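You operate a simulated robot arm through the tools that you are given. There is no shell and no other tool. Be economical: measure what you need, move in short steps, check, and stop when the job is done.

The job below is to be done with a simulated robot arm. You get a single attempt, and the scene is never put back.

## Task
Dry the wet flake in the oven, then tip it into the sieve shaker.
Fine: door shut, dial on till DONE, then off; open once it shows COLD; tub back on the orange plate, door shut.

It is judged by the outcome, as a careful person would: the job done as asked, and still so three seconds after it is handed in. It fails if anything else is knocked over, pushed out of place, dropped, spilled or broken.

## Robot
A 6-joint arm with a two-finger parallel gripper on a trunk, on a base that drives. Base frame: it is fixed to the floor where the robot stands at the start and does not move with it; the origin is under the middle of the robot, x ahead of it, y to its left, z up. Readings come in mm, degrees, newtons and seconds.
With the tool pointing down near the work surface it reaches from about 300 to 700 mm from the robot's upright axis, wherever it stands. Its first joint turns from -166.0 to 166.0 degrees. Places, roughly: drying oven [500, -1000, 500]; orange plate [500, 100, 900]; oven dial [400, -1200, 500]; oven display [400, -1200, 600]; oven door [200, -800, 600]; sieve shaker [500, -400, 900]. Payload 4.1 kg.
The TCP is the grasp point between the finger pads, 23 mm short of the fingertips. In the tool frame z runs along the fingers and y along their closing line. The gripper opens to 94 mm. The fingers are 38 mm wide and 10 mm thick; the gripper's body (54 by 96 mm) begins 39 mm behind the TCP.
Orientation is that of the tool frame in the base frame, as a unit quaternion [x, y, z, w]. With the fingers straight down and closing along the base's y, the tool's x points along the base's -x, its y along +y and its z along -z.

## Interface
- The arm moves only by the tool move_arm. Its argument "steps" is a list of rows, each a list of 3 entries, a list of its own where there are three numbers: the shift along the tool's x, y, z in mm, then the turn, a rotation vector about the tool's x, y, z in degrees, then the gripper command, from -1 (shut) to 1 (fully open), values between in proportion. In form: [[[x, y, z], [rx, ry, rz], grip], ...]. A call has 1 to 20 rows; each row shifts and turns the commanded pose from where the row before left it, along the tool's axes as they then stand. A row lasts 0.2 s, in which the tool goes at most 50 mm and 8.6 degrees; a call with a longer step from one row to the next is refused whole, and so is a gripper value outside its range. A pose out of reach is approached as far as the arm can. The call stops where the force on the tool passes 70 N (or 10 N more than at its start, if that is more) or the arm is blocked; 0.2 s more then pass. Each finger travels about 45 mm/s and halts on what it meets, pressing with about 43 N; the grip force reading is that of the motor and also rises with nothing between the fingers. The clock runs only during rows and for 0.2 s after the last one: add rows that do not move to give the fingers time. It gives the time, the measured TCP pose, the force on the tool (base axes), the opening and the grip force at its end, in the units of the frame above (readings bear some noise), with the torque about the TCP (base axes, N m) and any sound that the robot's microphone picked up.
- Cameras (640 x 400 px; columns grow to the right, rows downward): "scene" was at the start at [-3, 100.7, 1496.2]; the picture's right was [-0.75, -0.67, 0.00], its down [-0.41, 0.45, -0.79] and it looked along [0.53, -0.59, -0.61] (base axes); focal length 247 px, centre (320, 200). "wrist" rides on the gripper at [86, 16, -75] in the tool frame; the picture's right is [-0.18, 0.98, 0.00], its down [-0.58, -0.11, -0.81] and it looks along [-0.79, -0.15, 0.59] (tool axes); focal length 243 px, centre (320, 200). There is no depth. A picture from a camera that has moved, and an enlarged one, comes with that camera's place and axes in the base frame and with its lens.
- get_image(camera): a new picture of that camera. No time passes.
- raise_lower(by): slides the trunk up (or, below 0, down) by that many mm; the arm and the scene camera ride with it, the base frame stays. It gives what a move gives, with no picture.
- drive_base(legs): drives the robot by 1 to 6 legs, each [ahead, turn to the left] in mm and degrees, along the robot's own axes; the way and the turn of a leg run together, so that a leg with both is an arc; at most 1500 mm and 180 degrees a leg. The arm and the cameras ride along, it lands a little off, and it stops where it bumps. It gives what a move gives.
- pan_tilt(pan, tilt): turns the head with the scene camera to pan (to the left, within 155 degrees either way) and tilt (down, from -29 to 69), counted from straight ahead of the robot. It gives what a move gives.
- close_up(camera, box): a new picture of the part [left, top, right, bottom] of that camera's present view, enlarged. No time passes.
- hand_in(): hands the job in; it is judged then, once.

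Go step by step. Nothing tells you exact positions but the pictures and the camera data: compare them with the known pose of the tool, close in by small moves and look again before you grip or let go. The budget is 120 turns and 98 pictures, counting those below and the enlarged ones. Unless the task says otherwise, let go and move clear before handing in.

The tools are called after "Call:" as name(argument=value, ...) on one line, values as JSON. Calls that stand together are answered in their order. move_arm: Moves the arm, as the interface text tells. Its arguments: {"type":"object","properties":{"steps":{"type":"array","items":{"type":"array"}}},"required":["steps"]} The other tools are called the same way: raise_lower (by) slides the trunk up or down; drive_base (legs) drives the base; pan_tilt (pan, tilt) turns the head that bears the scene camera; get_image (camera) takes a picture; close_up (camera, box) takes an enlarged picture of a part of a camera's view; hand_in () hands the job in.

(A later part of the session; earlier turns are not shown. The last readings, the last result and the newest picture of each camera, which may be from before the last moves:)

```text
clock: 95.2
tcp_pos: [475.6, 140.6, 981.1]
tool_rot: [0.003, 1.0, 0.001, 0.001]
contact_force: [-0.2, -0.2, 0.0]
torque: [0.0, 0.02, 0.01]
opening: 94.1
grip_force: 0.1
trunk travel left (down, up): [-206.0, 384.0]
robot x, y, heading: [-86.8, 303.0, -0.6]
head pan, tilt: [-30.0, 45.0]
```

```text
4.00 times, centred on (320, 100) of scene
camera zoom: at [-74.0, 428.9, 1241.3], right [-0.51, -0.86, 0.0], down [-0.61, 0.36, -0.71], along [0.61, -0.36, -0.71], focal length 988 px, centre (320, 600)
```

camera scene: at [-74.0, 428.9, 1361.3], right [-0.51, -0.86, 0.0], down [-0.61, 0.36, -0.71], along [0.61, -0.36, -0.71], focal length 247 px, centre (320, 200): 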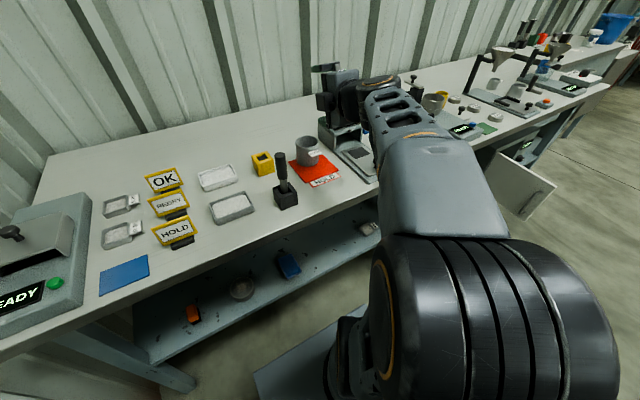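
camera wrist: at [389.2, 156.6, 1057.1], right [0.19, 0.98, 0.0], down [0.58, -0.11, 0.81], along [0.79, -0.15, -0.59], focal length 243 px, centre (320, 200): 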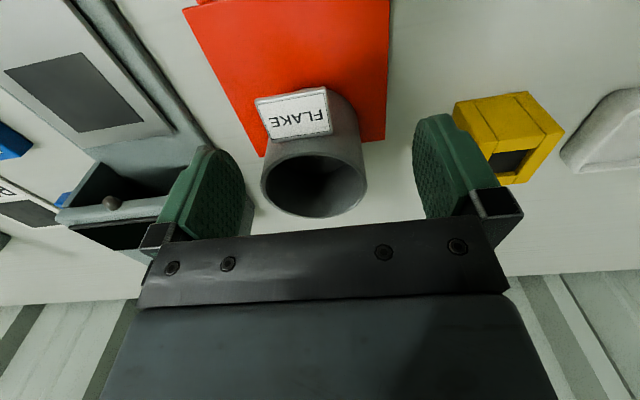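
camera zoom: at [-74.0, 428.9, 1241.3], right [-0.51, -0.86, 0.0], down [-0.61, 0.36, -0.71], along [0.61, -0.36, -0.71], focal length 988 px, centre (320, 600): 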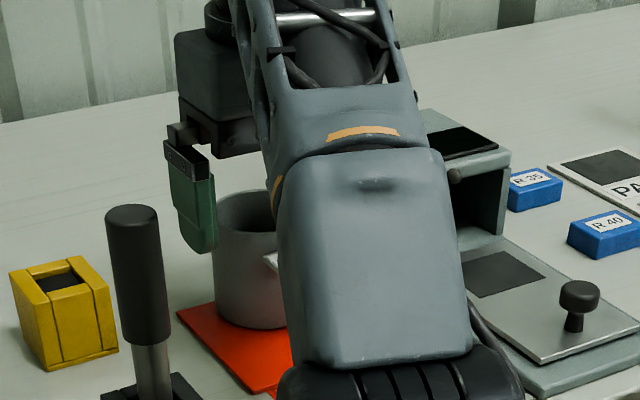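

Rim centre measured (513,130,950). I'll trade trunk height for arm extension to gain reach, ending centred above the tub.

Call:
raise_lower(by=150)

Call:
move_arm(steps=[[[0, 0, 35], [0, 0, 0], 1], [[0, 0, 35], [0, 0, 0], 1], [[0, 0, 35], [0, 0, 0], 1], [[-12.5, -4, 10], [0, 0, 0], 1], [[-12.5, -3.5, 10], [0, 0, 0], 1], [[-12.5, -3.5, 10], [0, 0, 0], 1], [[0, 0, 0], [0, 0, 0], 1]])

Call:
get_image(camera="wrist")

```text
clock: 96.9
tcp_pos: [474.6, 139.7, 1132.0]
tool_rot: [0.003, 1.0, 0.001, 0.0]
contact_force: [-0.3, -0.1, -0.2]
torque: [-0.01, 0.01, -0.01]
opening: 94.2
grip_force: 0.2
trunk travel left (down, up): [-356.0, 234.0]
robot x, y, heading: [-82.3, 305.1, -0.4]
head pan, tilt: [-30.0, 45.0]
```

```text
clock: 98.5
tcp_pos: [512.7, 127.9, 996.0]
tool_rot: [0.003, 1.0, 0.001, 0.001]
contact_force: [-0.3, 0.0, -0.7]
torque: [-0.03, 0.0, 0.0]
opening: 94.1
grip_force: 0.1
trunk travel left (down, up): [-356.0, 234.0]
robot x, y, heading: [-86.7, 303.1, -0.6]
head pan, tilt: [-30.0, 45.0]
```

```text
64 pictures are left
camera wrist: at [426.9, 145.2, 1072.0], right [0.19, 0.98, 0.0], down [0.58, -0.11, 0.81], along [0.79, -0.15, -0.59], focal length 243 px, centre (320, 200)
```

wrist: 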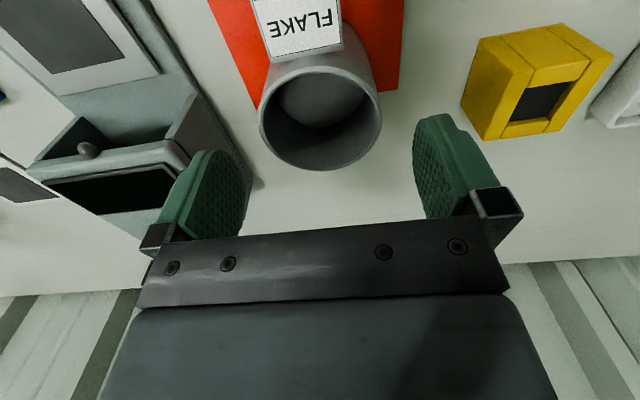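

Centred within 2 mm. Lower to z≈930 and close.

Call:
move_arm(steps=[[[2, 1.8, 16], [0, 0, 0], 1], [[0, 0, 16], [0, 0, 0], 1], [[0, 0, 17], [0, 0, 0], 1], [[0, 0, 17], [0, 0, 0], 1], [[0, 0, 0], [0, 0, 0], 1], [[0, 0, 0], [0, 0, 0], -1], [[0, 0, 0], [0, 0, 0], -1], [[0, 0, 0], [0, 0, 0], -1], [[0, 0, 0], [0, 0, 0], -1]])

Call:
get_image(camera="wrist")

```text
clock: 100.5
tcp_pos: [509.1, 130.8, 929.6]
tool_rot: [0.003, 1.0, 0.0, 0.001]
contact_force: [0.1, -0.6, 0.4]
torque: [0.0, 0.01, 0.01]
opening: 71.0
grip_force: 42.7
trunk travel left (down, up): [-356.0, 234.0]
robot x, y, heading: [-86.3, 300.4, -0.6]
head pan, tilt: [-30.0, 45.0]
```

```text
63 pictures are left
camera wrist: at [425.3, 146.5, 1005.9], right [0.19, 0.98, 0.0], down [0.58, -0.11, 0.81], along [0.79, -0.15, -0.59], focal length 243 px, centre (320, 200)
```

wrist: 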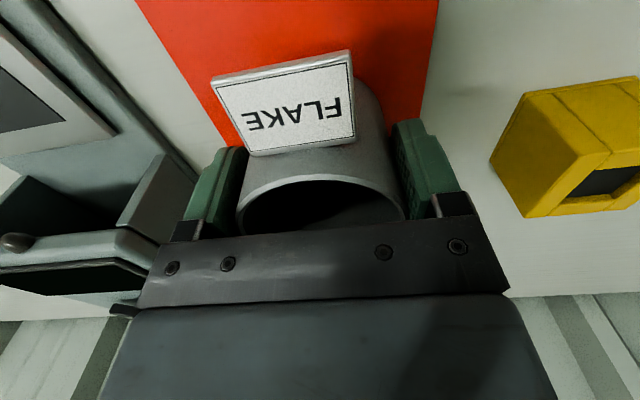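

Firm grip at 71 mm. Lift 80 mm by the trunk, turn the tub 175°.

Call:
raise_lower(by=80)

Call:
move_arm(steps=[[[8, 0, 0], [0, 0, 0], -1], [[8, 0, 0], [0, 0, 0], -1], [[8, 0, 0], [0, 0, 0], -1], [[8, 0, 0], [0, 0, 0], -1], [[0, 0, 0], [0, 0, 7.3], -1], [[0, 0, 0], [0, 0, 7.3], -1], [[0, 0, 0], [0, 0, 7.3], -1], [[0, 0, 0], [0, 0, 7.3], -1], [[0, 0, 0], [0, 0, 7.3], -1], [[0, 0, 0], [0, 0, 7.3], -1], [[0, 0, 0], [0, 0, 7.3], -1], [[0, 0, 0], [0, 0, 7.3], -1], [[0, 0, 0], [0, 0, 7.3], -1], [[0, 0, 0], [0, 0, 7.3], -1], [[0, 0, 0], [0, 0, 7.3], -1], [[0, 0, 0], [0, 0, 7.3], -1], [[0, 0, 0], [0, 0, 0], -1]])

Call:
move_arm(steps=[[[0, 0, 0], [0, 0, 7.3], -1], [[0, 0, 0], [0, 0, 7.3], -1], [[0, 0, 0], [0, 0, 7.3], -1], [[0, 0, 0], [0, 0, 7.3], -1], [[0, 0, 0], [0, 0, 7.3], -1], [[0, 0, 0], [0, 0, 7.3], -1], [[0, 0, 0], [0, 0, 7.3], -1], [[0, 0, 0], [0, 0, 7.3], -1], [[0, 0, 0], [0, 0, 7.3], -1], [[0, 0, 0], [0, 0, 7.3], -1], [[0, 0, 0], [0, 0, 7.3], -1], [[0, 0, 0], [0, 0, 7.3], -1], [[0, 0, 0], [0, 0, 0], -1]])

Call:
get_image(camera="scene")

```text
clock: 101.7
tcp_pos: [511.1, 129.1, 1010.2]
tool_rot: [0.003, 1.0, 0.0, 0.0]
contact_force: [-0.3, -0.8, -1.4]
torque: [-0.02, -0.02, 0.0]
opening: 71.2
grip_force: 43.2
trunk travel left (down, up): [-436.0, 154.0]
robot x, y, heading: [-81.6, 306.1, -0.7]
head pan, tilt: [-30.0, 45.0]
```

```text
clock: 105.3
tcp_pos: [478.7, 129.6, 1011.1]
tool_rot: [0.695, 0.719, 0.0, 0.0]
contact_force: [-0.3, -0.4, -1.3]
torque: [0.02, 0.03, 0.04]
opening: 71.1
grip_force: 42.6
trunk travel left (down, up): [-436.0, 154.0]
robot x, y, heading: [-82.6, 307.4, -0.6]
head pan, tilt: [-30.0, 45.0]
```

```text
clock: 108.1
tcp_pos: [479.5, 128.8, 1010.7]
tool_rot: [0.999, 0.038, 0.001, -0.001]
contact_force: [-0.5, 1.1, -0.6]
torque: [-0.02, -0.02, 0.0]
opening: 71.2
grip_force: 43.0
trunk travel left (down, up): [-436.0, 154.0]
robot x, y, heading: [-88.6, 302.7, -0.7]
head pan, tilt: [-30.0, 45.0]
```

```text
62 pictures are left
camera scene: at [-73.9, 428.9, 1471.3], right [-0.51, -0.86, 0.0], down [-0.61, 0.36, -0.71], along [0.61, -0.36, -0.71], focal length 247 px, centre (320, 200)
```

scene: 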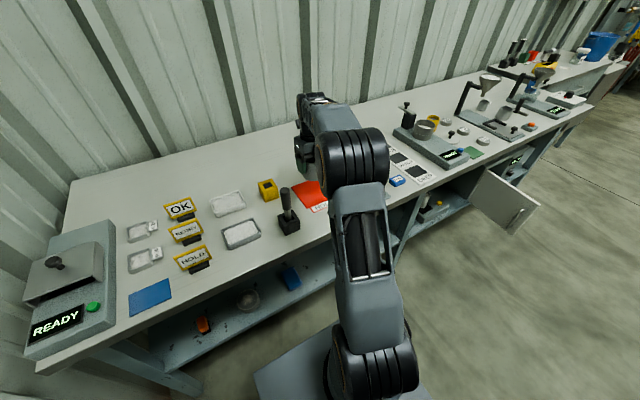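

The tub now has the tab toward the wall. Lower it onto the plate, release, and rise.

Call:
raise_lower(by=-80)

Call:
get_image(camera="wrist")

```text
clock: 109.2
tcp_pos: [479.8, 129.8, 930.7]
tool_rot: [0.999, 0.04, 0.001, -0.001]
contact_force: [-0.7, -0.4, 0.4]
torque: [-0.1, 0.08, -0.03]
opening: 71.1
grip_force: 43.5
trunk travel left (down, up): [-356.0, 234.0]
robot x, y, heading: [-87.1, 304.7, -0.6]
head pan, tilt: [-30.0, 45.0]
```

```text
61 pictures are left
camera wrist: at [566.8, 120.7, 1006.1], right [-0.11, -0.99, 0.0], down [-0.59, 0.06, 0.81], along [-0.8, 0.09, -0.59], focal length 243 px, centre (320, 200)
```

wrist: 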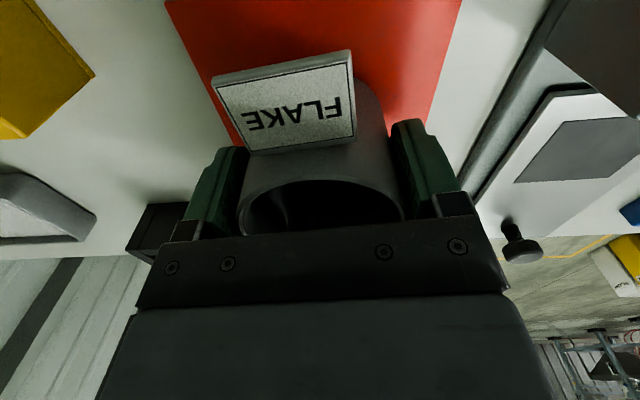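

Call:
move_arm(steps=[[[0, 0, 0], [0, 0, 0], 1], [[0, 0, 0], [0, 0, 0], 1], [[0, 0, 0], [0, 0, 0], 1], [[0, 0, 0], [0, 0, 0], 1]])

Call:
raise_lower(by=120)

Call:
move_arm(steps=[[[-23, 0, 0], [0, 0, -2], 1], [[-23, 0, 0], [0, 0, -2.4], 1], [[-23, 0, 0], [0, 0, 0], 1], [[-23, 0, 0], [0, 0, 0], 1], [[0, 0, 0], [0, 8.4, 0], 1], [[0, 0, 0], [0, 8.4, 0], 1], [[0, 0, 0], [0, 8.4, 0], 1], [[0, 0, 0], [0, 8.4, 0], 1], [[0, 0, 0], [0, 8.4, 0], 1], [[0, 0, 0], [0, 8.4, 0], 1], [[0, 0, 0], [0, 8.4, 0], 1], [[0, 0, 0], [0, 8.4, 0], 1], [[0, 0, 0], [0, 7.8, 0], 1], [[0, 0, 0], [0, 0, 0], 1]])

Call:
get_image(camera="wrist")

```text
clock: 110.2
tcp_pos: [478.4, 129.5, 929.9]
tool_rot: [0.999, 0.04, 0.0, -0.001]
contact_force: [0.4, 0.4, 0.3]
torque: [0.01, 0.01, 0.0]
opening: 94.1
grip_force: 0.1
trunk travel left (down, up): [-356.0, 234.0]
robot x, y, heading: [-80.3, 305.2, -0.9]
head pan, tilt: [-30.0, 45.0]
```

```text
clock: 111.8
tcp_pos: [479.4, 129.9, 1051.3]
tool_rot: [0.999, 0.039, 0.001, -0.002]
contact_force: [-0.2, -0.2, 0.6]
torque: [0.0, -0.03, -0.01]
opening: 94.1
grip_force: 0.1
trunk travel left (down, up): [-476.0, 114.0]
robot x, y, heading: [-83.6, 304.1, -0.5]
head pan, tilt: [-30.0, 45.0]
```

```text
clock: 114.8
tcp_pos: [388.1, 117.3, 1050.4]
tool_rot: [0.79, 0.061, 0.608, -0.048]
contact_force: [-0.2, 0.2, 0.3]
torque: [0.03, 0.0, -0.02]
opening: 94.1
grip_force: 0.0
trunk travel left (down, up): [-476.0, 114.0]
robot x, y, heading: [-84.9, 305.2, -0.8]
head pan, tilt: [-30.0, 45.0]
```

```text
60 pictures are left
camera wrist: at [341.6, 94.7, 1153.7], right [0.11, -0.98, -0.18], down [-0.93, -0.04, -0.35], along [0.34, 0.21, -0.92], focal length 243 px, centre (320, 200)
```

wrist: 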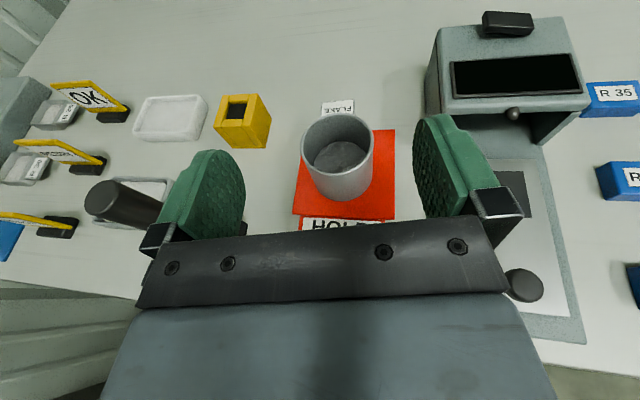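

Tub sits well on the plate, tab to the rear, centre ≈(480,130). Fix the yaw, lower to z≈926, approach.

Call:
move_arm(steps=[[[0, 0, 0], [-4.3, 0, 1.14], 1], [[0, 0, 0], [-4.3, 0, 1.14], 1], [[0, -13, 0], [0, 0, 0], 1], [[0, 0, 0], [0, 0, 0], 1]])

Call:
raise_lower(by=-124)

Call:
get_image(camera="wrist")

```text
clock: 115.8
tcp_pos: [387.8, 131.0, 1051.3]
tool_rot: [0.793, -0.001, 0.609, 0.0]
contact_force: [0.2, -0.3, -0.5]
torque: [0.0, 0.0, -0.01]
opening: 93.8
grip_force: 0.2
trunk travel left (down, up): [-476.0, 114.0]
robot x, y, heading: [-84.9, 303.3, -1.0]
head pan, tilt: [-30.0, 45.0]
```

```text
clock: 117.3
tcp_pos: [388.0, 132.1, 926.9]
tool_rot: [0.793, 0.0, 0.61, -0.002]
contact_force: [-0.7, -0.4, 0.0]
torque: [0.0, 0.01, -0.03]
opening: 94.1
grip_force: 0.0
trunk travel left (down, up): [-352.0, 238.0]
robot x, y, heading: [-83.1, 305.4, -0.6]
head pan, tilt: [-30.0, 45.0]
```

```text
59 pictures are left
camera wrist: at [338.8, 115.3, 1030.7], right [-0.05, -0.98, -0.18], down [-0.93, 0.11, -0.35], along [0.37, 0.15, -0.92], focal length 243 px, centre (320, 200)
```

wrist: 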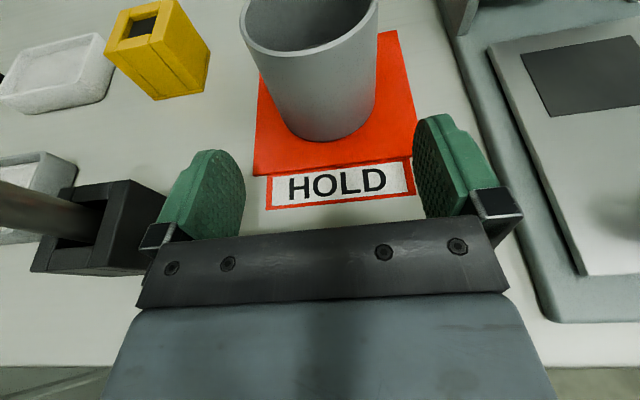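

Call:
move_arm(steps=[[[4.5, 1, 17], [0, 0, 0], 1], [[4.5, 0.5, 17], [0, 0, 0], 1], [[4.5, 0, 17], [0, 0, 0], 1], [[4.5, 0, 17], [0, 0, 0], 1], [[4.5, 0, 17], [0, 0, 0], 1], [[0, 0, 0], [0, 0, 0], 1], [[0, 0, 0], [0, 0, 0], -1], [[0, 0, 0], [0, 0, 0], -1], [[0, 0, 0], [0, 0, 0], -1], [[0, 0, 0], [0, 0, 0], -1]])

Call:
get_image(camera="wrist")

```text
clock: 119.5
tcp_pos: [475.9, 128.7, 926.8]
tool_rot: [0.794, 0.0, 0.608, -0.002]
contact_force: [0.1, -0.3, -0.4]
torque: [-0.03, -0.02, 0.0]
opening: 70.6
grip_force: 42.9
trunk travel left (down, up): [-352.0, 238.0]
robot x, y, heading: [-86.7, 304.3, -0.5]
head pan, tilt: [-30.0, 45.0]
```

```text
58 pictures are left
camera wrist: at [427.2, 113.4, 1030.6], right [-0.05, -0.98, -0.18], down [-0.93, 0.11, -0.35], along [0.37, 0.15, -0.92], focal length 243 px, centre (320, 200)
```

wrist: 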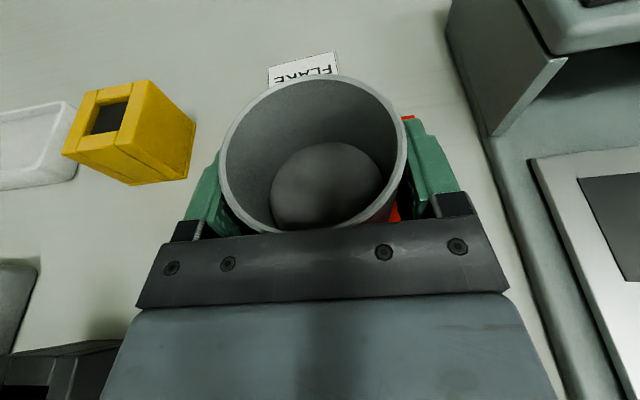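

Holding the tub with the wet flake inside. Lift, retract, and drive to the oven with the target kept to the right of the robot's axis.

Call:
raise_lower(by=90)

Call:
move_arm(steps=[[[-5.8, 0, -21.7], [0, 0, 0], -1], [[-5.8, 0, -21.7], [0, 0, 0], -1], [[-5.8, 0, -21.7], [0, 0, 0], -1], [[-5.8, 0, -21.7], [0, 0, 0], -1], [[-5.8, 0, -21.7], [0, 0, 0], -1], [[0, 0, 0], [0, 0, 0], -1]])

Call:
drive_base(legs=[[-400, 0], [0, -89.4], [1175, 0], [0, 90]])

```text
clock: 120.7
tcp_pos: [475.9, 128.8, 1017.9]
tool_rot: [0.793, 0.0, 0.609, -0.001]
contact_force: [0.4, -1.0, -0.4]
torque: [-0.03, 0.01, -0.01]
opening: 70.3
grip_force: 42.8
trunk travel left (down, up): [-442.0, 148.0]
robot x, y, heading: [-84.8, 303.6, -0.7]
head pan, tilt: [-30.0, 45.0]
```

```text
clock: 122.1
tcp_pos: [363.9, 128.8, 1017.8]
tool_rot: [0.793, 0.0, 0.61, -0.001]
contact_force: [-0.7, 0.7, -1.2]
torque: [0.0, 0.03, 0.01]
opening: 70.6
grip_force: 43.0
trunk travel left (down, up): [-442.0, 148.0]
robot x, y, heading: [-87.6, 303.0, -0.8]
head pan, tilt: [-30.0, 45.0]
```

```text
clock: 137.8
tcp_pos: [-64.8, -1057.0, 1017.1]
tool_rot: [0.793, -0.009, 0.609, 0.005]
contact_force: [0.0, -0.1, -1.0]
torque: [0.05, -0.01, 0.0]
opening: 70.6
grip_force: 43.5
trunk travel left (down, up): [-442.0, 148.0]
robot x, y, heading: [-509.6, -871.6, -2.0]
head pan, tilt: [-30.0, 45.0]
```

Now lower the trunk in the free space and look at the oven from here.

Call:
raise_lower(by=-400)

Call:
pan_tilt(pan=-10, tilt=30)

Call:
get_image(camera="scene")

Call:
get_image(camera="wrist")

```text
clock: 141.7
tcp_pos: [-66.1, -1057.1, 617.1]
tool_rot: [0.793, -0.01, 0.609, 0.006]
contact_force: [-0.1, 0.2, -0.9]
torque: [0.0, 0.01, 0.03]
opening: 70.6
grip_force: 42.8
trunk travel left (down, up): [-42.0, 548.0]
robot x, y, heading: [-507.4, -870.6, -1.9]
head pan, tilt: [-30.0, 45.0]
```

```text
clock: 142.5
tcp_pos: [-64.4, -1057.1, 616.2]
tool_rot: [0.793, -0.011, 0.609, 0.007]
contact_force: [0.4, -0.6, -1.0]
torque: [0.03, -0.03, 0.01]
opening: 70.2
grip_force: 42.9
trunk travel left (down, up): [-42.0, 548.0]
robot x, y, heading: [-510.0, -871.7, -2.0]
head pan, tilt: [-10.0, 30.0]
```

```text
57 pictures are left
camera scene: at [-476.5, -722.2, 1099.8], right [-0.21, -0.98, 0.0], down [-0.49, 0.1, -0.87], along [0.85, -0.18, -0.5], focal length 247 px, centre (320, 200)
```

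scene: 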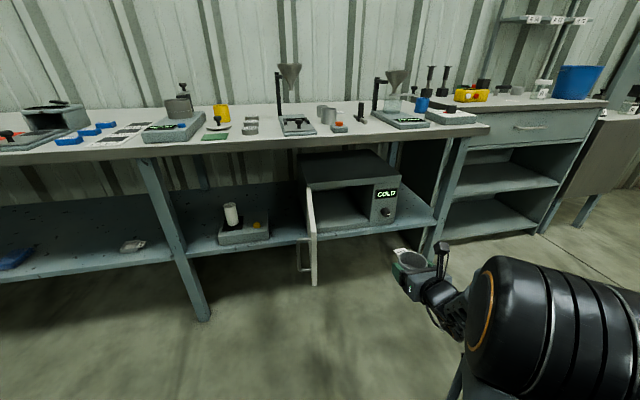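

```text
56 pictures are left
camera wrist: at [-114.4, -1071.2, 720.5], right [-0.07, -0.98, -0.18], down [-0.93, 0.13, -0.35], along [0.37, 0.14, -0.92], focal length 243 px, centre (320, 200)
```

wrist: 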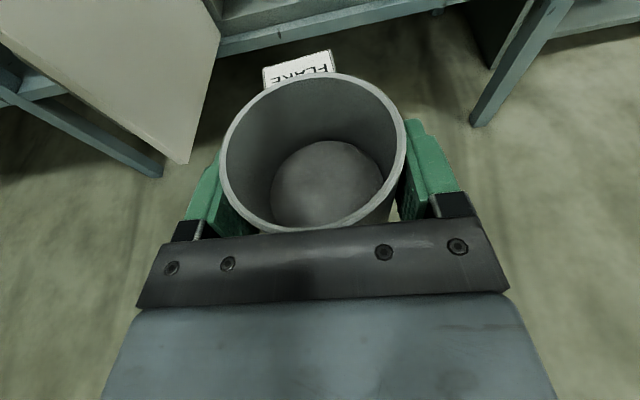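

Call:
close_up(camera="scene", box=[290, 140, 450, 300])

```text
2.50 times, centred on (370, 220) of scene
camera zoom: at [-476.5, -722.2, 1099.8], right [-0.21, -0.98, 0.0], down [-0.49, 0.1, -0.87], along [0.85, -0.18, -0.5], focal length 618 px, centre (195, 150)
```

zoom: 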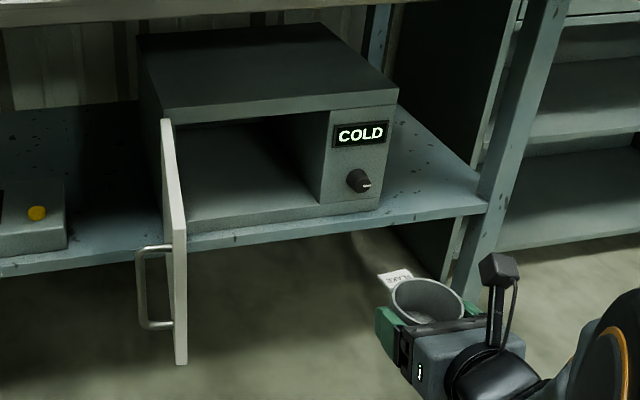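

Oven front plane x≈389, opening z 453–641, y -862…-1139; handle bar ≈(135,-773), z 481–587. Drive ahead 320 mm and then lower the tool.

Call:
drive_base(legs=[[320, 1.5]])

Call:
raise_lower(by=-42)

Call:
move_arm(steps=[[[-20, -19, 5], [0, 0, 0], -1], [[-20, -19, 5], [0, 0, 0], -1], [[-20, -19, 5], [0, 0, 0], -1], [[0, 0, 0], [0, 0, 0], -1]])

Call:
get_image(camera="scene")

Call:
get_image(camera="wrist")

```text
clock: 144.6
tcp_pos: [256.2, -1057.1, 616.7]
tool_rot: [0.793, -0.003, 0.609, 0.001]
contact_force: [0.6, -0.9, -0.9]
torque: [-0.03, -0.02, -0.01]
opening: 70.2
grip_force: 42.9
trunk travel left (down, up): [-42.0, 548.0]
robot x, y, heading: [-192.1, -881.2, -0.8]
head pan, tilt: [-10.0, 30.0]
```

```text
clock: 145.5
tcp_pos: [253.9, -1056.5, 575.4]
tool_rot: [0.793, -0.002, 0.609, 0.0]
contact_force: [-0.2, -0.5, -0.8]
torque: [0.02, 0.03, -0.01]
opening: 70.1
grip_force: 43.0
trunk travel left (down, up): [0.0, 590.0]
robot x, y, heading: [-193.5, -881.3, -1.1]
head pan, tilt: [-10.0, 30.0]
```

```text
clock: 146.5
tcp_pos: [264.1, -1002.5, 512.4]
tool_rot: [0.794, -0.001, 0.608, 0.0]
contact_force: [-1.1, 0.0, -1.4]
torque: [0.01, 0.01, 0.0]
opening: 70.2
grip_force: 42.5
out of reach, approached as far as the arm can: row 3
trunk travel left (down, up): [0.0, 590.0]
robot x, y, heading: [-192.6, -880.7, -1.0]
head pan, tilt: [-10.0, 30.0]
```

```text
54 pictures are left
camera scene: at [-161.8, -729.8, 1057.9], right [-0.19, -0.98, 0.0], down [-0.49, 0.1, -0.87], along [0.85, -0.16, -0.5], focal length 247 px, centre (320, 200)
```

scene: 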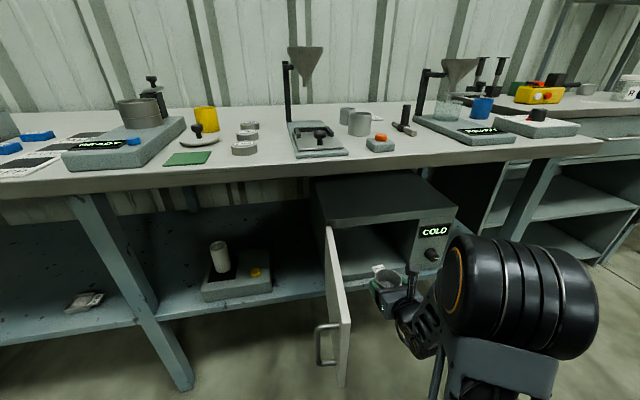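

```text
53 pictures are left
camera wrist: at [215.3, -1017.2, 616.2], right [-0.05, -0.98, -0.18], down [-0.93, 0.11, -0.35], along [0.37, 0.15, -0.92], focal length 243 px, centre (320, 200)
```

wrist: 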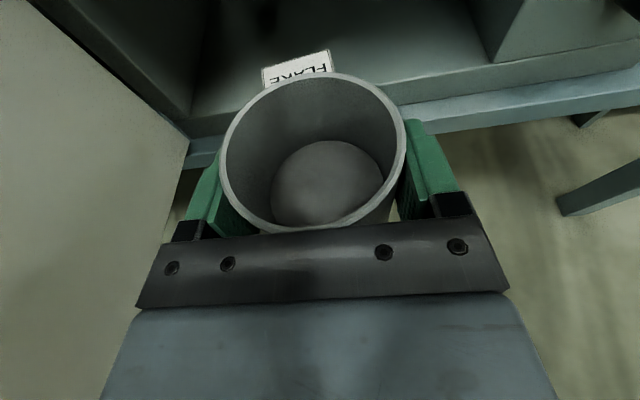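

Near a joint limit with azimuth, so I'll aim for y≈-1045 inside the chamber. Advance half-way and check.

Call:
move_arm(steps=[[[0, 22, 0], [0, 0, 0], -1], [[0, 21, 0], [0, 0, 0], -1], [[6.5, 0, 24.1], [0, 0, 0], -1], [[6.5, 0, 24.1], [0, 0, 0], -1], [[6.5, 0, 24.1], [0, 0, 0], -1], [[0, 0, 0], [0, 0, 0], -1]])

Call:
get_image(camera="wrist")

Call:
close_up(camera="scene", box=[310, 160, 510, 320])

```text
clock: 147.9
tcp_pos: [338.2, -1045.6, 512.3]
tool_rot: [0.793, -0.003, 0.609, 0.001]
contact_force: [0.2, -0.3, -0.4]
torque: [0.01, 0.01, -0.03]
opening: 70.2
grip_force: 42.6
trunk travel left (down, up): [0.0, 590.0]
robot x, y, heading: [-194.5, -878.4, -1.1]
head pan, tilt: [-10.0, 30.0]
```

```text
52 pictures are left
camera wrist: at [289.3, -1061.6, 615.3], right [-0.05, -0.98, -0.18], down [-0.93, 0.11, -0.35], along [0.37, 0.15, -0.92], focal length 243 px, centre (320, 200)
```

wrist: 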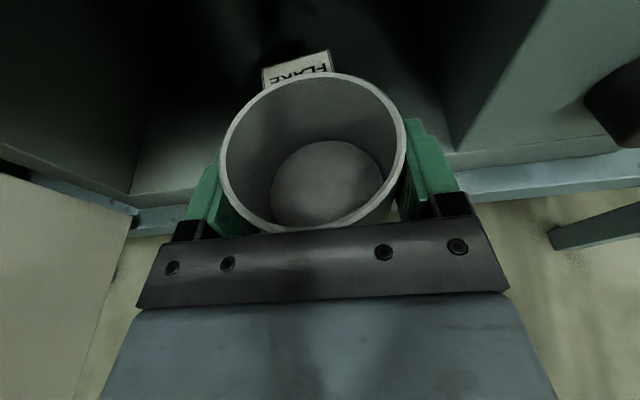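

```text
2.50 times, centred on (410, 240) of scene
camera zoom: at [-161.8, -729.8, 1057.9], right [-0.19, -0.98, 0.0], down [-0.49, 0.1, -0.87], along [0.85, -0.16, -0.5], focal length 618 px, centre (95, 100)
```

zoom: 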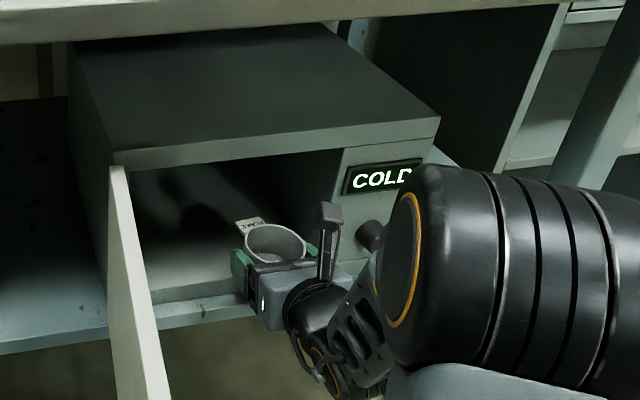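

Lined up with the chamber. Continue in, slightly lower, in small steps.

Call:
move_arm(steps=[[[4.73, 0, 21.5], [0, 0, 0], -1], [[4.73, 0, 21.5], [0, 0, 0], -1], [[4.73, 0, 21.5], [0, 0, 0], -1], [[0, 0, 0], [0, 0, 0], -1]])

Call:
close_up(camera="scene", box=[310, 160, 510, 320])

Call:
get_image(camera="wrist")

```text
clock: 148.9
tcp_pos: [404.3, -1046.1, 509.8]
tool_rot: [0.793, -0.003, 0.609, 0.001]
contact_force: [0.3, 0.0, -0.7]
torque: [0.0, 0.03, 0.01]
opening: 70.1
grip_force: 43.2
trunk travel left (down, up): [0.0, 590.0]
robot x, y, heading: [-192.3, -880.6, -1.0]
head pan, tilt: [-10.0, 30.0]
```

```text
2.50 times, centred on (410, 240) of scene
camera zoom: at [-161.8, -729.8, 1057.9], right [-0.19, -0.98, 0.0], down [-0.49, 0.1, -0.87], along [0.85, -0.16, -0.5], focal length 618 px, centre (95, 100)
```

zoom: 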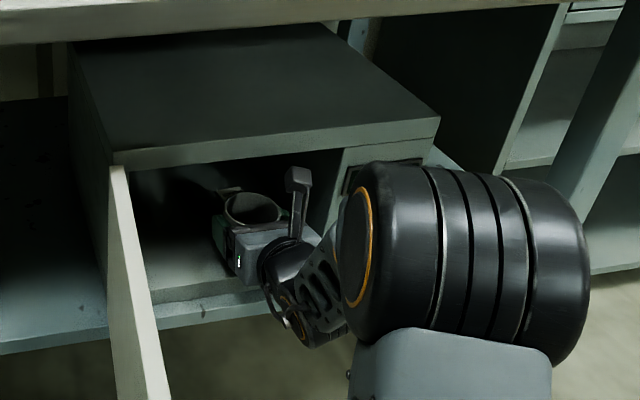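

```text
49 pictures are left
camera wrist: at [355.8, -1061.7, 613.7], right [-0.05, -0.98, -0.18], down [-0.93, 0.11, -0.35], along [0.37, 0.15, -0.92], focal length 243 px, centre (320, 200)
```

wrist: 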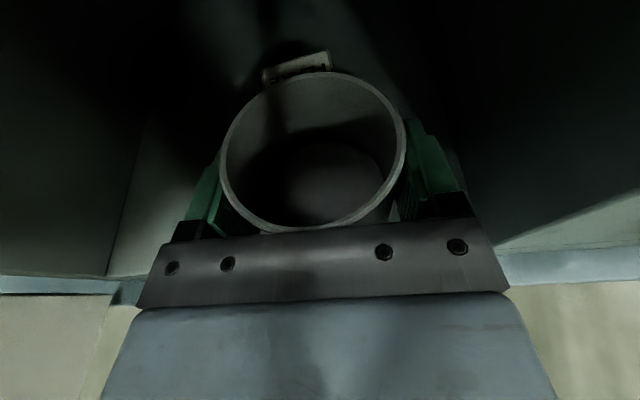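

Clear so far. Go in the last 54 mm, then lower gently until it touches.

Call:
move_arm(steps=[[[2.7, 0, 17.9], [0, 0, 0], -1], [[2.7, 0, 17.9], [0, 0, 0], -1], [[2.7, 0, 17.9], [0, 0, 0], -1], [[0, 0, 0], [0, 0, 0], -1]])

Call:
move_arm(steps=[[[-2.9, 0, 0.8], [0, 0, 0], -1], [[-1.9, 0, 0.5], [0, 0, 0], -1], [[0, 0, 0], [0, 0, 0], -1]])

Call:
move_arm(steps=[[[-1.9, 0, 0.5], [0, 0, 0], -1], [[-1, 0, 0.26], [0, 0, 0], -1], [[0, 0, 0], [0, 0, 0], -1]])

```text
clock: 149.9
tcp_pos: [458.5, -1048.0, 504.7]
tool_rot: [0.794, -0.003, 0.609, 0.001]
contact_force: [-0.5, 0.5, -0.7]
torque: [0.01, 0.01, -0.01]
opening: 70.6
grip_force: 42.7
trunk travel left (down, up): [0.0, 590.0]
robot x, y, heading: [-190.6, -880.0, -0.8]
head pan, tilt: [-10.0, 30.0]
```

```text
clock: 150.7
tcp_pos: [459.1, -1047.2, 498.3]
tool_rot: [0.793, -0.002, 0.609, 0.001]
contact_force: [0.3, 0.3, -1.6]
torque: [-0.01, 0.01, 0.01]
opening: 70.0
grip_force: 43.5
trunk travel left (down, up): [0.0, 590.0]
robot x, y, heading: [-188.4, -883.0, -0.9]
head pan, tilt: [-10.0, 30.0]
```

```text
clock: 151.5
tcp_pos: [458.1, -1047.3, 498.4]
tool_rot: [0.792, -0.002, 0.61, 0.001]
contact_force: [4.0, 0.9, 10.4]
torque: [0.32, -0.37, -0.14]
opening: 70.3
grip_force: 43.3
trunk travel left (down, up): [0.0, 590.0]
robot x, y, heading: [-192.3, -879.5, -1.0]
head pan, tilt: [-10.0, 30.0]
```

Touched the oven floor (10 N). Ease by 1 mm, open, and retreat straight out.

Call:
move_arm(steps=[[[1, 0, -0.3], [0, 0, 0], -1], [[0, 0, 0], [0, 0, 0], 1], [[0, 0, 0], [0, 0, 0], 1], [[0, 0, 0], [0, 0, 0], 1], [[0, 0, 0], [0, 0, 0], 1]])

Call:
move_arm(steps=[[[-4.8, 0, -18.1], [0, 0, 0], 1], [[-4.8, 0, -18.1], [0, 0, 0], 1], [[-4.8, 0, -18.1], [0, 0, 0], 1], [[-4.8, 0, -18.1], [0, 0, 0], 1], [[-4.8, 0, -18.1], [0, 0, 0], 1], [[-4.8, 0, -18.1], [0, 0, 0], 1], [[-4.8, 0, -18.1], [0, 0, 0], 1], [[-4.8, 0, -18.1], [0, 0, 0], 1], [[0, 0, 0], [0, 0, 0], 1]])

Call:
get_image(camera="wrist")

Call:
close_up(camera="scene", box=[310, 160, 510, 320])

```text
clock: 152.7
tcp_pos: [458.7, -1048.7, 496.6]
tool_rot: [0.793, -0.003, 0.609, 0.001]
contact_force: [0.1, -0.7, -0.7]
torque: [0.0, 0.04, -0.01]
opening: 93.9
grip_force: 0.1
trunk travel left (down, up): [0.0, 590.0]
robot x, y, heading: [-191.7, -877.7, -1.0]
head pan, tilt: [-10.0, 30.0]
```

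```text
clock: 154.7
tcp_pos: [308.7, -1047.2, 497.1]
tool_rot: [0.793, -0.003, 0.609, 0.001]
contact_force: [0.0, -0.1, 0.2]
torque: [0.01, 0.02, -0.03]
opening: 94.0
grip_force: 0.0
trunk travel left (down, up): [0.0, 590.0]
robot x, y, heading: [-194.4, -881.6, -1.0]
head pan, tilt: [-10.0, 30.0]
```

```text
48 pictures are left
camera wrist: at [259.2, -1062.3, 600.6], right [-0.05, -0.98, -0.18], down [-0.93, 0.11, -0.35], along [0.37, 0.15, -0.92], focal length 243 px, centre (320, 200)
```

wrist: 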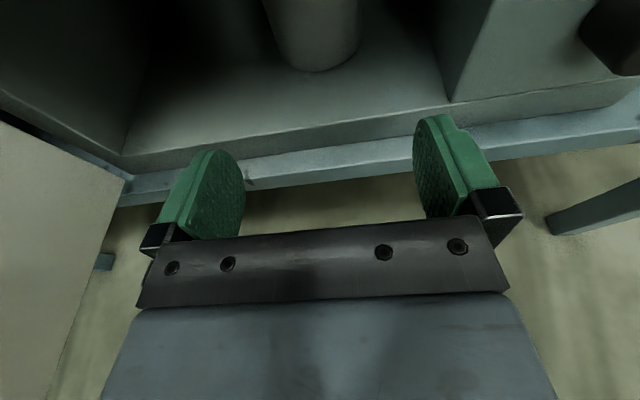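

```text
2.50 times, centred on (410, 240) of scene
camera zoom: at [-161.8, -729.8, 1057.9], right [-0.19, -0.98, 0.0], down [-0.49, 0.1, -0.87], along [0.85, -0.16, -0.5], focal length 618 px, centre (95, 100)
```

zoom: 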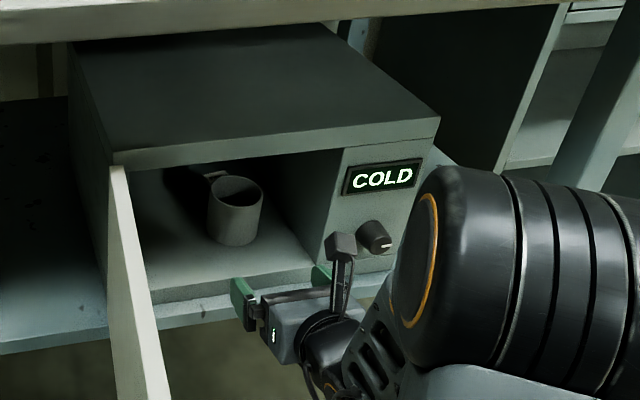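

Tub sits in the chamber. Next, shut the door: retract, raise, turn the tool down (camera trailing to +y) to push from outside the door.

Call:
move_arm(steps=[[[-6.5, 0, -24.2], [0, 0, 0], 0], [[-6.5, 0, -24.2], [0, 0, 0], -1], [[-6.5, 0, -24.2], [0, 0, 0], -1], [[-6.5, 0, -24.2], [0, 0, 0], -1], [[-6.5, 0, -24.2], [0, 0, 0], -1], [[-6.5, 0, -24.2], [0, 0, 0], -1], [[0, 0, 0], [0, 0, 0], -1]])

Call:
raise_lower(by=280)

Call:
move_arm(steps=[[[0, 0, 0], [0, 0, -8.5], -1], [[0, 0, 0], [0, 0, -8.5], -1], [[0, 0, 0], [0, 0, -8.5], -1], [[0, 0, 0], [0, 0, -8.5], -1], [[0, 0, 0], [0, 0, -8.5], -1], [[0, 0, 0], [0, 0, -8.5], -1], [[0, 0, 0], [0, 0, -8.5], -1], [[0, 0, 0], [0, 0, -8.5], -1], [[0, 0, 0], [0, 0, -8.5], -1], [[0, 0, 0], [0, 0, -8.5], -1], [[0, 0, 0], [0, 0, -5], -1], [[0, 0, 0], [0, 0, 0], -1]])

```text
clock: 156.3
tcp_pos: [192.8, -1083.0, 491.5]
tool_rot: [0.793, -0.002, 0.609, 0.0]
contact_force: [-0.4, -0.7, 0.0]
torque: [0.0, 0.0, 0.0]
opening: 0.0
grip_force: 42.5
out of reach, approached as far as the arm can: row 4, 5, 6
trunk travel left (down, up): [0.0, 590.0]
robot x, y, heading: [-192.1, -881.1, -1.0]
head pan, tilt: [-10.0, 30.0]
```

```text
clock: 159.1
tcp_pos: [192.6, -1083.4, 771.1]
tool_rot: [0.793, -0.002, 0.609, 0.0]
contact_force: [0.5, 0.0, -0.3]
torque: [0.02, 0.0, -0.02]
opening: 0.1
grip_force: 42.4
trunk travel left (down, up): [-280.0, 310.0]
robot x, y, heading: [-194.1, -880.8, -0.7]
head pan, tilt: [-10.0, 30.0]
```

```text
clock: 161.7
tcp_pos: [192.4, -1083.0, 769.3]
tool_rot: [0.561, 0.561, 0.43, 0.431]
contact_force: [0.3, -0.7, -0.2]
torque: [0.0, -0.01, -0.01]
opening: 0.0
grip_force: 42.4
trunk travel left (down, up): [-280.0, 310.0]
robot x, y, heading: [-190.4, -877.0, -0.9]
head pan, tilt: [-10.0, 30.0]
```

Call:
move_arm(steps=[[[0, 0, 0], [8.4, 0, 0], -1], [[0, 0, 0], [8.4, 0, 0], -1], [[0, 0, 0], [8.4, 0, 0], -1], [[0, 0, 0], [8.4, 0, 0], -1], [[0, 0, 0], [8.4, 0, 0], -1], [[0, 0, 0], [8.4, 0, 0], -1], [[0, 0, 0], [8.4, 0, 0], -1], [[0, 0, 0], [8.4, 0, 0], -1], [[0, 0, 0], [7.8, 0, 0], -1], [[0, 0, 0], [0, 0, 0], -1]])

Call:
move_arm(steps=[[[38, 0, 0], [0, 0, 0], -1], [[38, 0, 0], [0, 0, 0], -1], [[38, 0, 0], [0, 0, 0], -1], [[38, 0, 0], [0, 0, 0], -1], [[38, 0, 0], [0, 0, 0], -1], [[38, 0, 0], [0, 0, 0], -1], [[38, 0, 0], [0, 0, 0], -1], [[38, 0, 0], [0, 0, 0], -1], [[0, 0, 0], [0, 0, 0], -1]])

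Call:
get_image(camera="scene")

Call:
get_image(camera="wrist")

```text
clock: 163.9
tcp_pos: [193.7, -1082.0, 770.9]
tool_rot: [0.709, 0.706, 0.0, 0.0]
contact_force: [0.0, 0.4, 0.7]
torque: [-0.01, 0.02, 0.04]
opening: 0.0
grip_force: 42.6
trunk travel left (down, up): [-280.0, 310.0]
robot x, y, heading: [-192.1, -879.5, -1.1]
head pan, tilt: [-10.0, 30.0]
```

```text
clock: 165.9
tcp_pos: [193.0, -778.5, 771.4]
tool_rot: [0.709, 0.706, 0.0, -0.001]
contact_force: [-0.2, -0.2, -0.4]
torque: [0.02, -0.02, 0.01]
opening: 0.0
grip_force: 41.9
trunk travel left (down, up): [-280.0, 310.0]
robot x, y, heading: [-191.6, -882.0, -1.2]
head pan, tilt: [-10.0, 30.0]
```

```text
46 pictures are left
camera scene: at [-161.9, -729.5, 1337.9], right [-0.19, -0.98, 0.0], down [-0.49, 0.09, -0.87], along [0.85, -0.16, -0.5], focal length 247 px, centre (320, 200)
```

scene: 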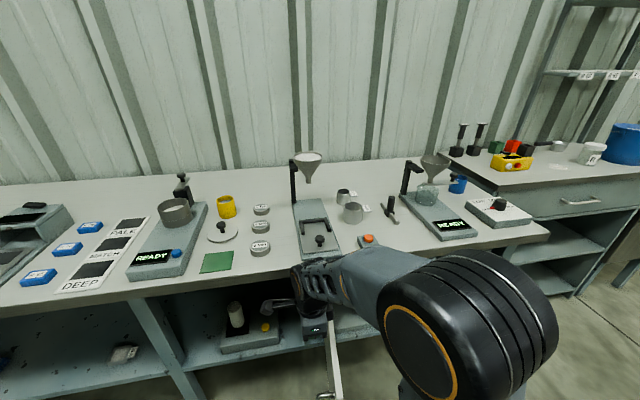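

```text
45 pictures are left
camera wrist: at [210.8, -691.7, 847.0], right [0.98, -0.19, 0.0], down [-0.11, -0.58, 0.81], along [-0.15, -0.79, -0.59], focal length 243 px, centre (320, 200)
```

wrist: 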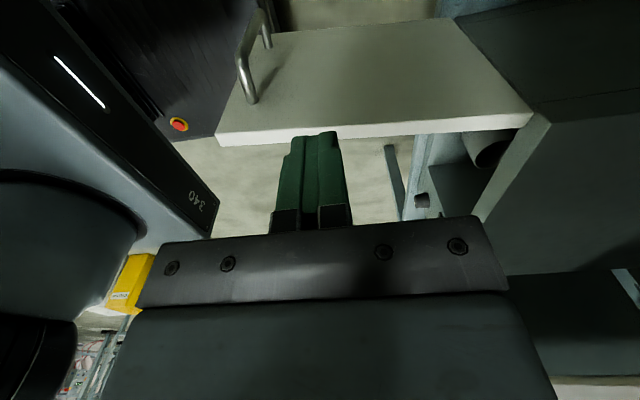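

Fingers are over the outside of the door (face y≈-833 here). Lower to z≈590 and sweep the door along its arc.

Call:
raise_lower(by=-181)

Call:
move_arm(steps=[[[-17, 0, 0], [0, 0, 0], -1], [[-17, 0, 0], [0, 0, 0], -1], [[-16, -1, 0], [0, 0, 0], -1], [[-16, -1, 0], [0, 0, 0], -1], [[-16, -2, 0], [0, 0, 0], -1], [[-16, -1, 0], [0, 0, 0], -1], [[-16, 2, 0], [0, 0, 0], -1], [[-16, 4, 0], [0, 0, 0], -1], [[-16, 5, 0], [0, 0, 0], -1], [[-16, 6, 0], [0, 0, 0], -1], [[0, 0, 0], [0, 0, 0], -1]])

Call:
get_image(camera="wrist")

```text
clock: 167.5
tcp_pos: [196.4, -778.7, 619.0]
tool_rot: [0.708, 0.706, 0.008, 0.005]
contact_force: [-14.9, 3.0, 28.3]
torque: [-1.43, -0.22, -0.67]
opening: 0.0
grip_force: 42.3
trunk travel left (down, up): [-119.0, 471.0]
robot x, y, heading: [-193.0, -879.1, -0.9]
head pan, tilt: [-10.0, 30.0]
stopped: the force on the tool passed its limit at 99 N (the readings are from after the stop); the commanded pose is now the measured one
```

```text
clock: 169.9
tcp_pos: [207.2, -940.6, 616.0]
tool_rot: [0.709, 0.705, 0.007, 0.004]
contact_force: [0.3, -1.1, 0.8]
torque: [0.02, 0.01, 0.0]
opening: 0.1
grip_force: 42.3
trunk travel left (down, up): [-119.0, 471.0]
robot x, y, heading: [-192.5, -874.8, -0.7]
head pan, tilt: [-10.0, 30.0]
```

```text
44 pictures are left
camera wrist: at [224.7, -854.4, 692.7], right [0.98, -0.19, 0.01], down [-0.12, -0.58, 0.8], along [-0.14, -0.79, -0.6], focal length 243 px, centre (320, 200)
```

wrist: 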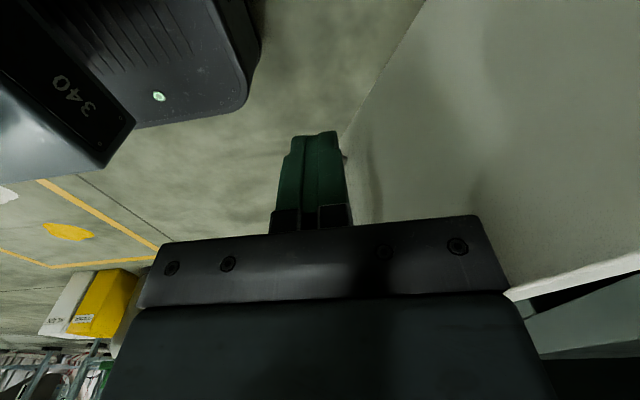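

The gripper body briefly touched the door's top edge; after that the push moved the door. Checking.

Call:
pan_tilt(pan=-15, tilt=45)

Call:
get_image(camera="scene")

```text
clock: 170.7
tcp_pos: [208.3, -940.1, 617.3]
tool_rot: [0.709, 0.705, 0.007, 0.004]
contact_force: [0.4, 1.0, 0.0]
torque: [0.02, -0.02, -0.03]
opening: 0.2
grip_force: 42.2
trunk travel left (down, up): [-119.0, 471.0]
robot x, y, heading: [-198.0, -879.3, -1.1]
head pan, tilt: [-15.0, 45.0]
```

```text
43 pictures are left
camera scene: at [-172.5, -734.8, 1154.4], right [-0.27, -0.96, 0.0], down [-0.68, 0.19, -0.71], along [0.68, -0.19, -0.71], focal length 247 px, centre (320, 200)
```

scene: 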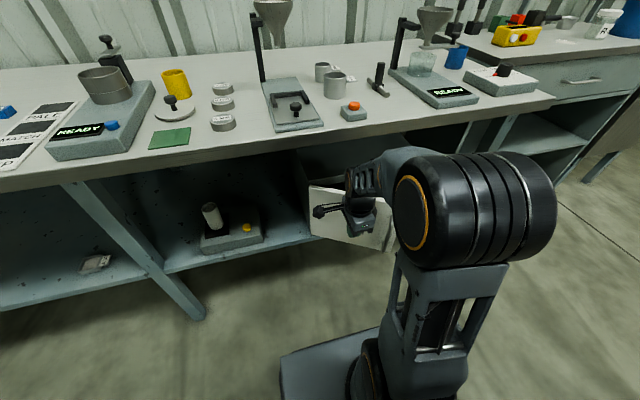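

Door is about half closed. Sweep further to about 55° swung.

Call:
move_arm(steps=[[[-15, 8, 0], [0, 0, 0], -1], [[-15, 9, 0], [0, 0, 0], -1], [[-15, 10, 0], [0, 0, 0], -1], [[-14, 11, 0], [0, 0, 0], -1], [[0, 0, 0], [0, 0, 0], -1]])

Call:
close_up(camera="scene", box=[260, 130, 460, 290])

```text
clock: 171.9
tcp_pos: [245.7, -998.8, 615.9]
tool_rot: [0.709, 0.705, 0.008, 0.004]
contact_force: [-0.4, -0.8, -0.8]
torque: [0.03, 0.0, -0.02]
opening: 0.1
grip_force: 42.5
trunk travel left (down, up): [-119.0, 471.0]
robot x, y, heading: [-193.0, -878.8, -0.6]
head pan, tilt: [-15.0, 45.0]
```

```text
2.50 times, centred on (360, 210) of scene
camera zoom: at [-172.6, -734.8, 1154.4], right [-0.27, -0.96, 0.0], down [-0.68, 0.19, -0.71], along [0.68, -0.19, -0.71], focal length 618 px, centre (220, 175)
```

zoom: 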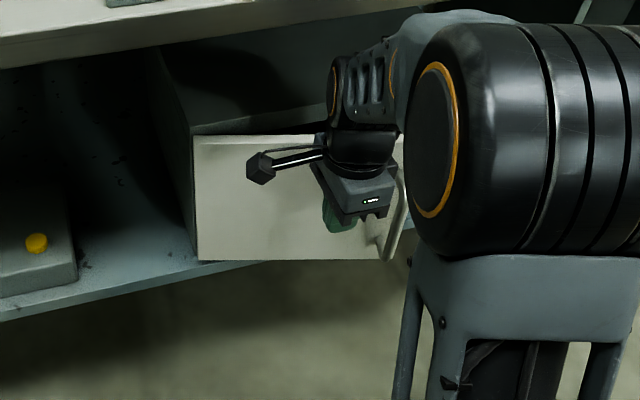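

Now back off, point the tool forward again (camera to the left), for the final push on the door's face.

Call:
move_arm(steps=[[[0, -30, 0], [0, 0, 0], -1], [[0, -30, 0], [0, 0, 0], -1], [[-10, -30, 0], [0, 0, 0], -1], [[-10, -20, 0], [0, 0, 0], -1], [[0, 0, 0], [-8.4, 0, 0], -1], [[0, 0, 0], [-8.4, 0, 0], -1], [[0, 0, 0], [-8.4, 0, 0], -1], [[0, 0, 0], [-8.4, 0, 0], -1], [[0, 0, 0], [-8.4, 0, 0], -1], [[0, 0, 0], [-8.4, 0, 0], -1], [[0, 0, 0], [-8.4, 0, 0], -1], [[0, 0, 0], [-8.4, 0, 0], -1], [[0, 0, 0], [-7.8, 0, 0], -1], [[0, 0, 0], [0, 0, 0], -1]])

Call:
raise_lower(by=-60)

Call:
get_image(camera="wrist")

```text
clock: 174.9
tcp_pos: [198.7, -1081.2, 633.8]
tool_rot: [0.56, 0.555, 0.435, 0.435]
contact_force: [0.5, 0.0, -0.5]
torque: [-0.02, -0.01, 0.01]
opening: 0.2
grip_force: 41.8
out of reach, approached as far as the arm can: row 7, 8, 9, 10, 11, 12, 13
trunk travel left (down, up): [-119.0, 471.0]
robot x, y, heading: [-191.7, -881.1, -0.6]
head pan, tilt: [-15.0, 45.0]
```

```text
clock: 175.9
tcp_pos: [199.5, -1080.0, 574.3]
tool_rot: [0.56, 0.555, 0.436, 0.434]
contact_force: [1.0, 0.2, -0.4]
torque: [0.0, 0.05, -0.01]
opening: 0.1
grip_force: 42.3
trunk travel left (down, up): [-59.0, 531.0]
robot x, y, heading: [-193.9, -879.5, -1.1]
head pan, tilt: [-15.0, 45.0]
```

```text
41 pictures are left
camera wrist: at [132.2, -993.2, 609.8], right [0.24, -0.19, 0.95], down [-0.81, -0.58, 0.09], along [0.53, -0.79, -0.29], focal length 243 px, centre (320, 200)
```

wrist: 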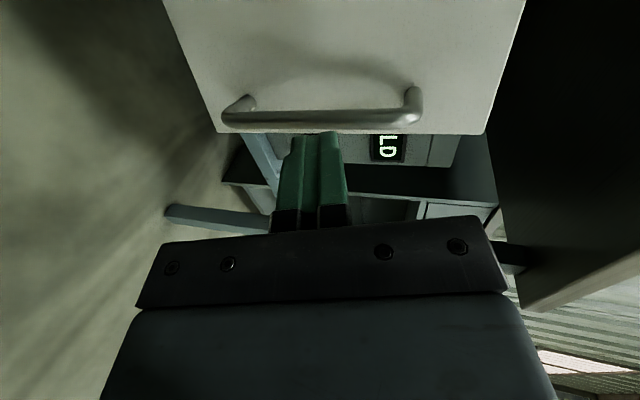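

The tip is beside the handle bar; I'll go above the bar (z≈632), move to y≈-1035, and push in +x.

Call:
raise_lower(by=60)

Call:
move_arm(steps=[[[23, 0, 0], [0, 0, 0], -1], [[23, 0, 0], [0, 0, 0], -1], [[0, 4, 15], [0, 0, 0], -1], [[0, 4, 15], [0, 0, 0], -1], [[0, 4, 15], [0, 0, 0], -1], [[0, 4, 15], [0, 0, 0], -1], [[0, 4, 15], [0, 0, 0], -1], [[0, 4, 15], [0, 0, 0], -1], [[0, 4, 15], [0, 0, 0], -1], [[0, 0, 0], [0, 0, 0], -1]])

Call:
get_image(camera="wrist")

```text
clock: 176.9
tcp_pos: [198.6, -1079.5, 636.1]
tool_rot: [0.56, 0.556, 0.435, 0.433]
contact_force: [-0.5, 0.0, -0.1]
torque: [-0.01, 0.01, 0.01]
opening: 0.0
grip_force: 42.4
trunk travel left (down, up): [-119.0, 471.0]
robot x, y, heading: [-194.4, -881.7, -1.1]
head pan, tilt: [-15.0, 45.0]
```

```text
clock: 179.1
tcp_pos: [332.4, -1059.2, 635.2]
tool_rot: [0.56, 0.556, 0.436, 0.434]
contact_force: [-2.2, -0.6, 0.5]
torque: [-0.02, 0.03, -0.01]
opening: 0.0
grip_force: 42.4
out of reach, approached as far as the arm can: row 1, 2
trunk travel left (down, up): [-119.0, 471.0]
robot x, y, heading: [-193.4, -877.7, -0.9]
head pan, tilt: [-15.0, 45.0]
```

```text
40 pictures are left
camera wrist: at [265.2, -972.1, 670.2], right [0.24, -0.19, 0.95], down [-0.81, -0.58, 0.09], along [0.53, -0.79, -0.29], focal length 243 px, centre (320, 200)
```

wrist: 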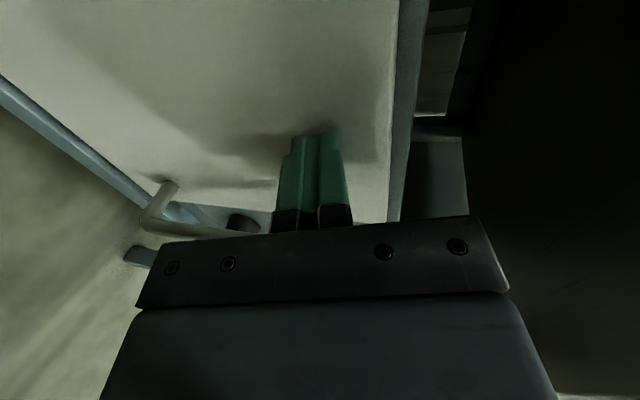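

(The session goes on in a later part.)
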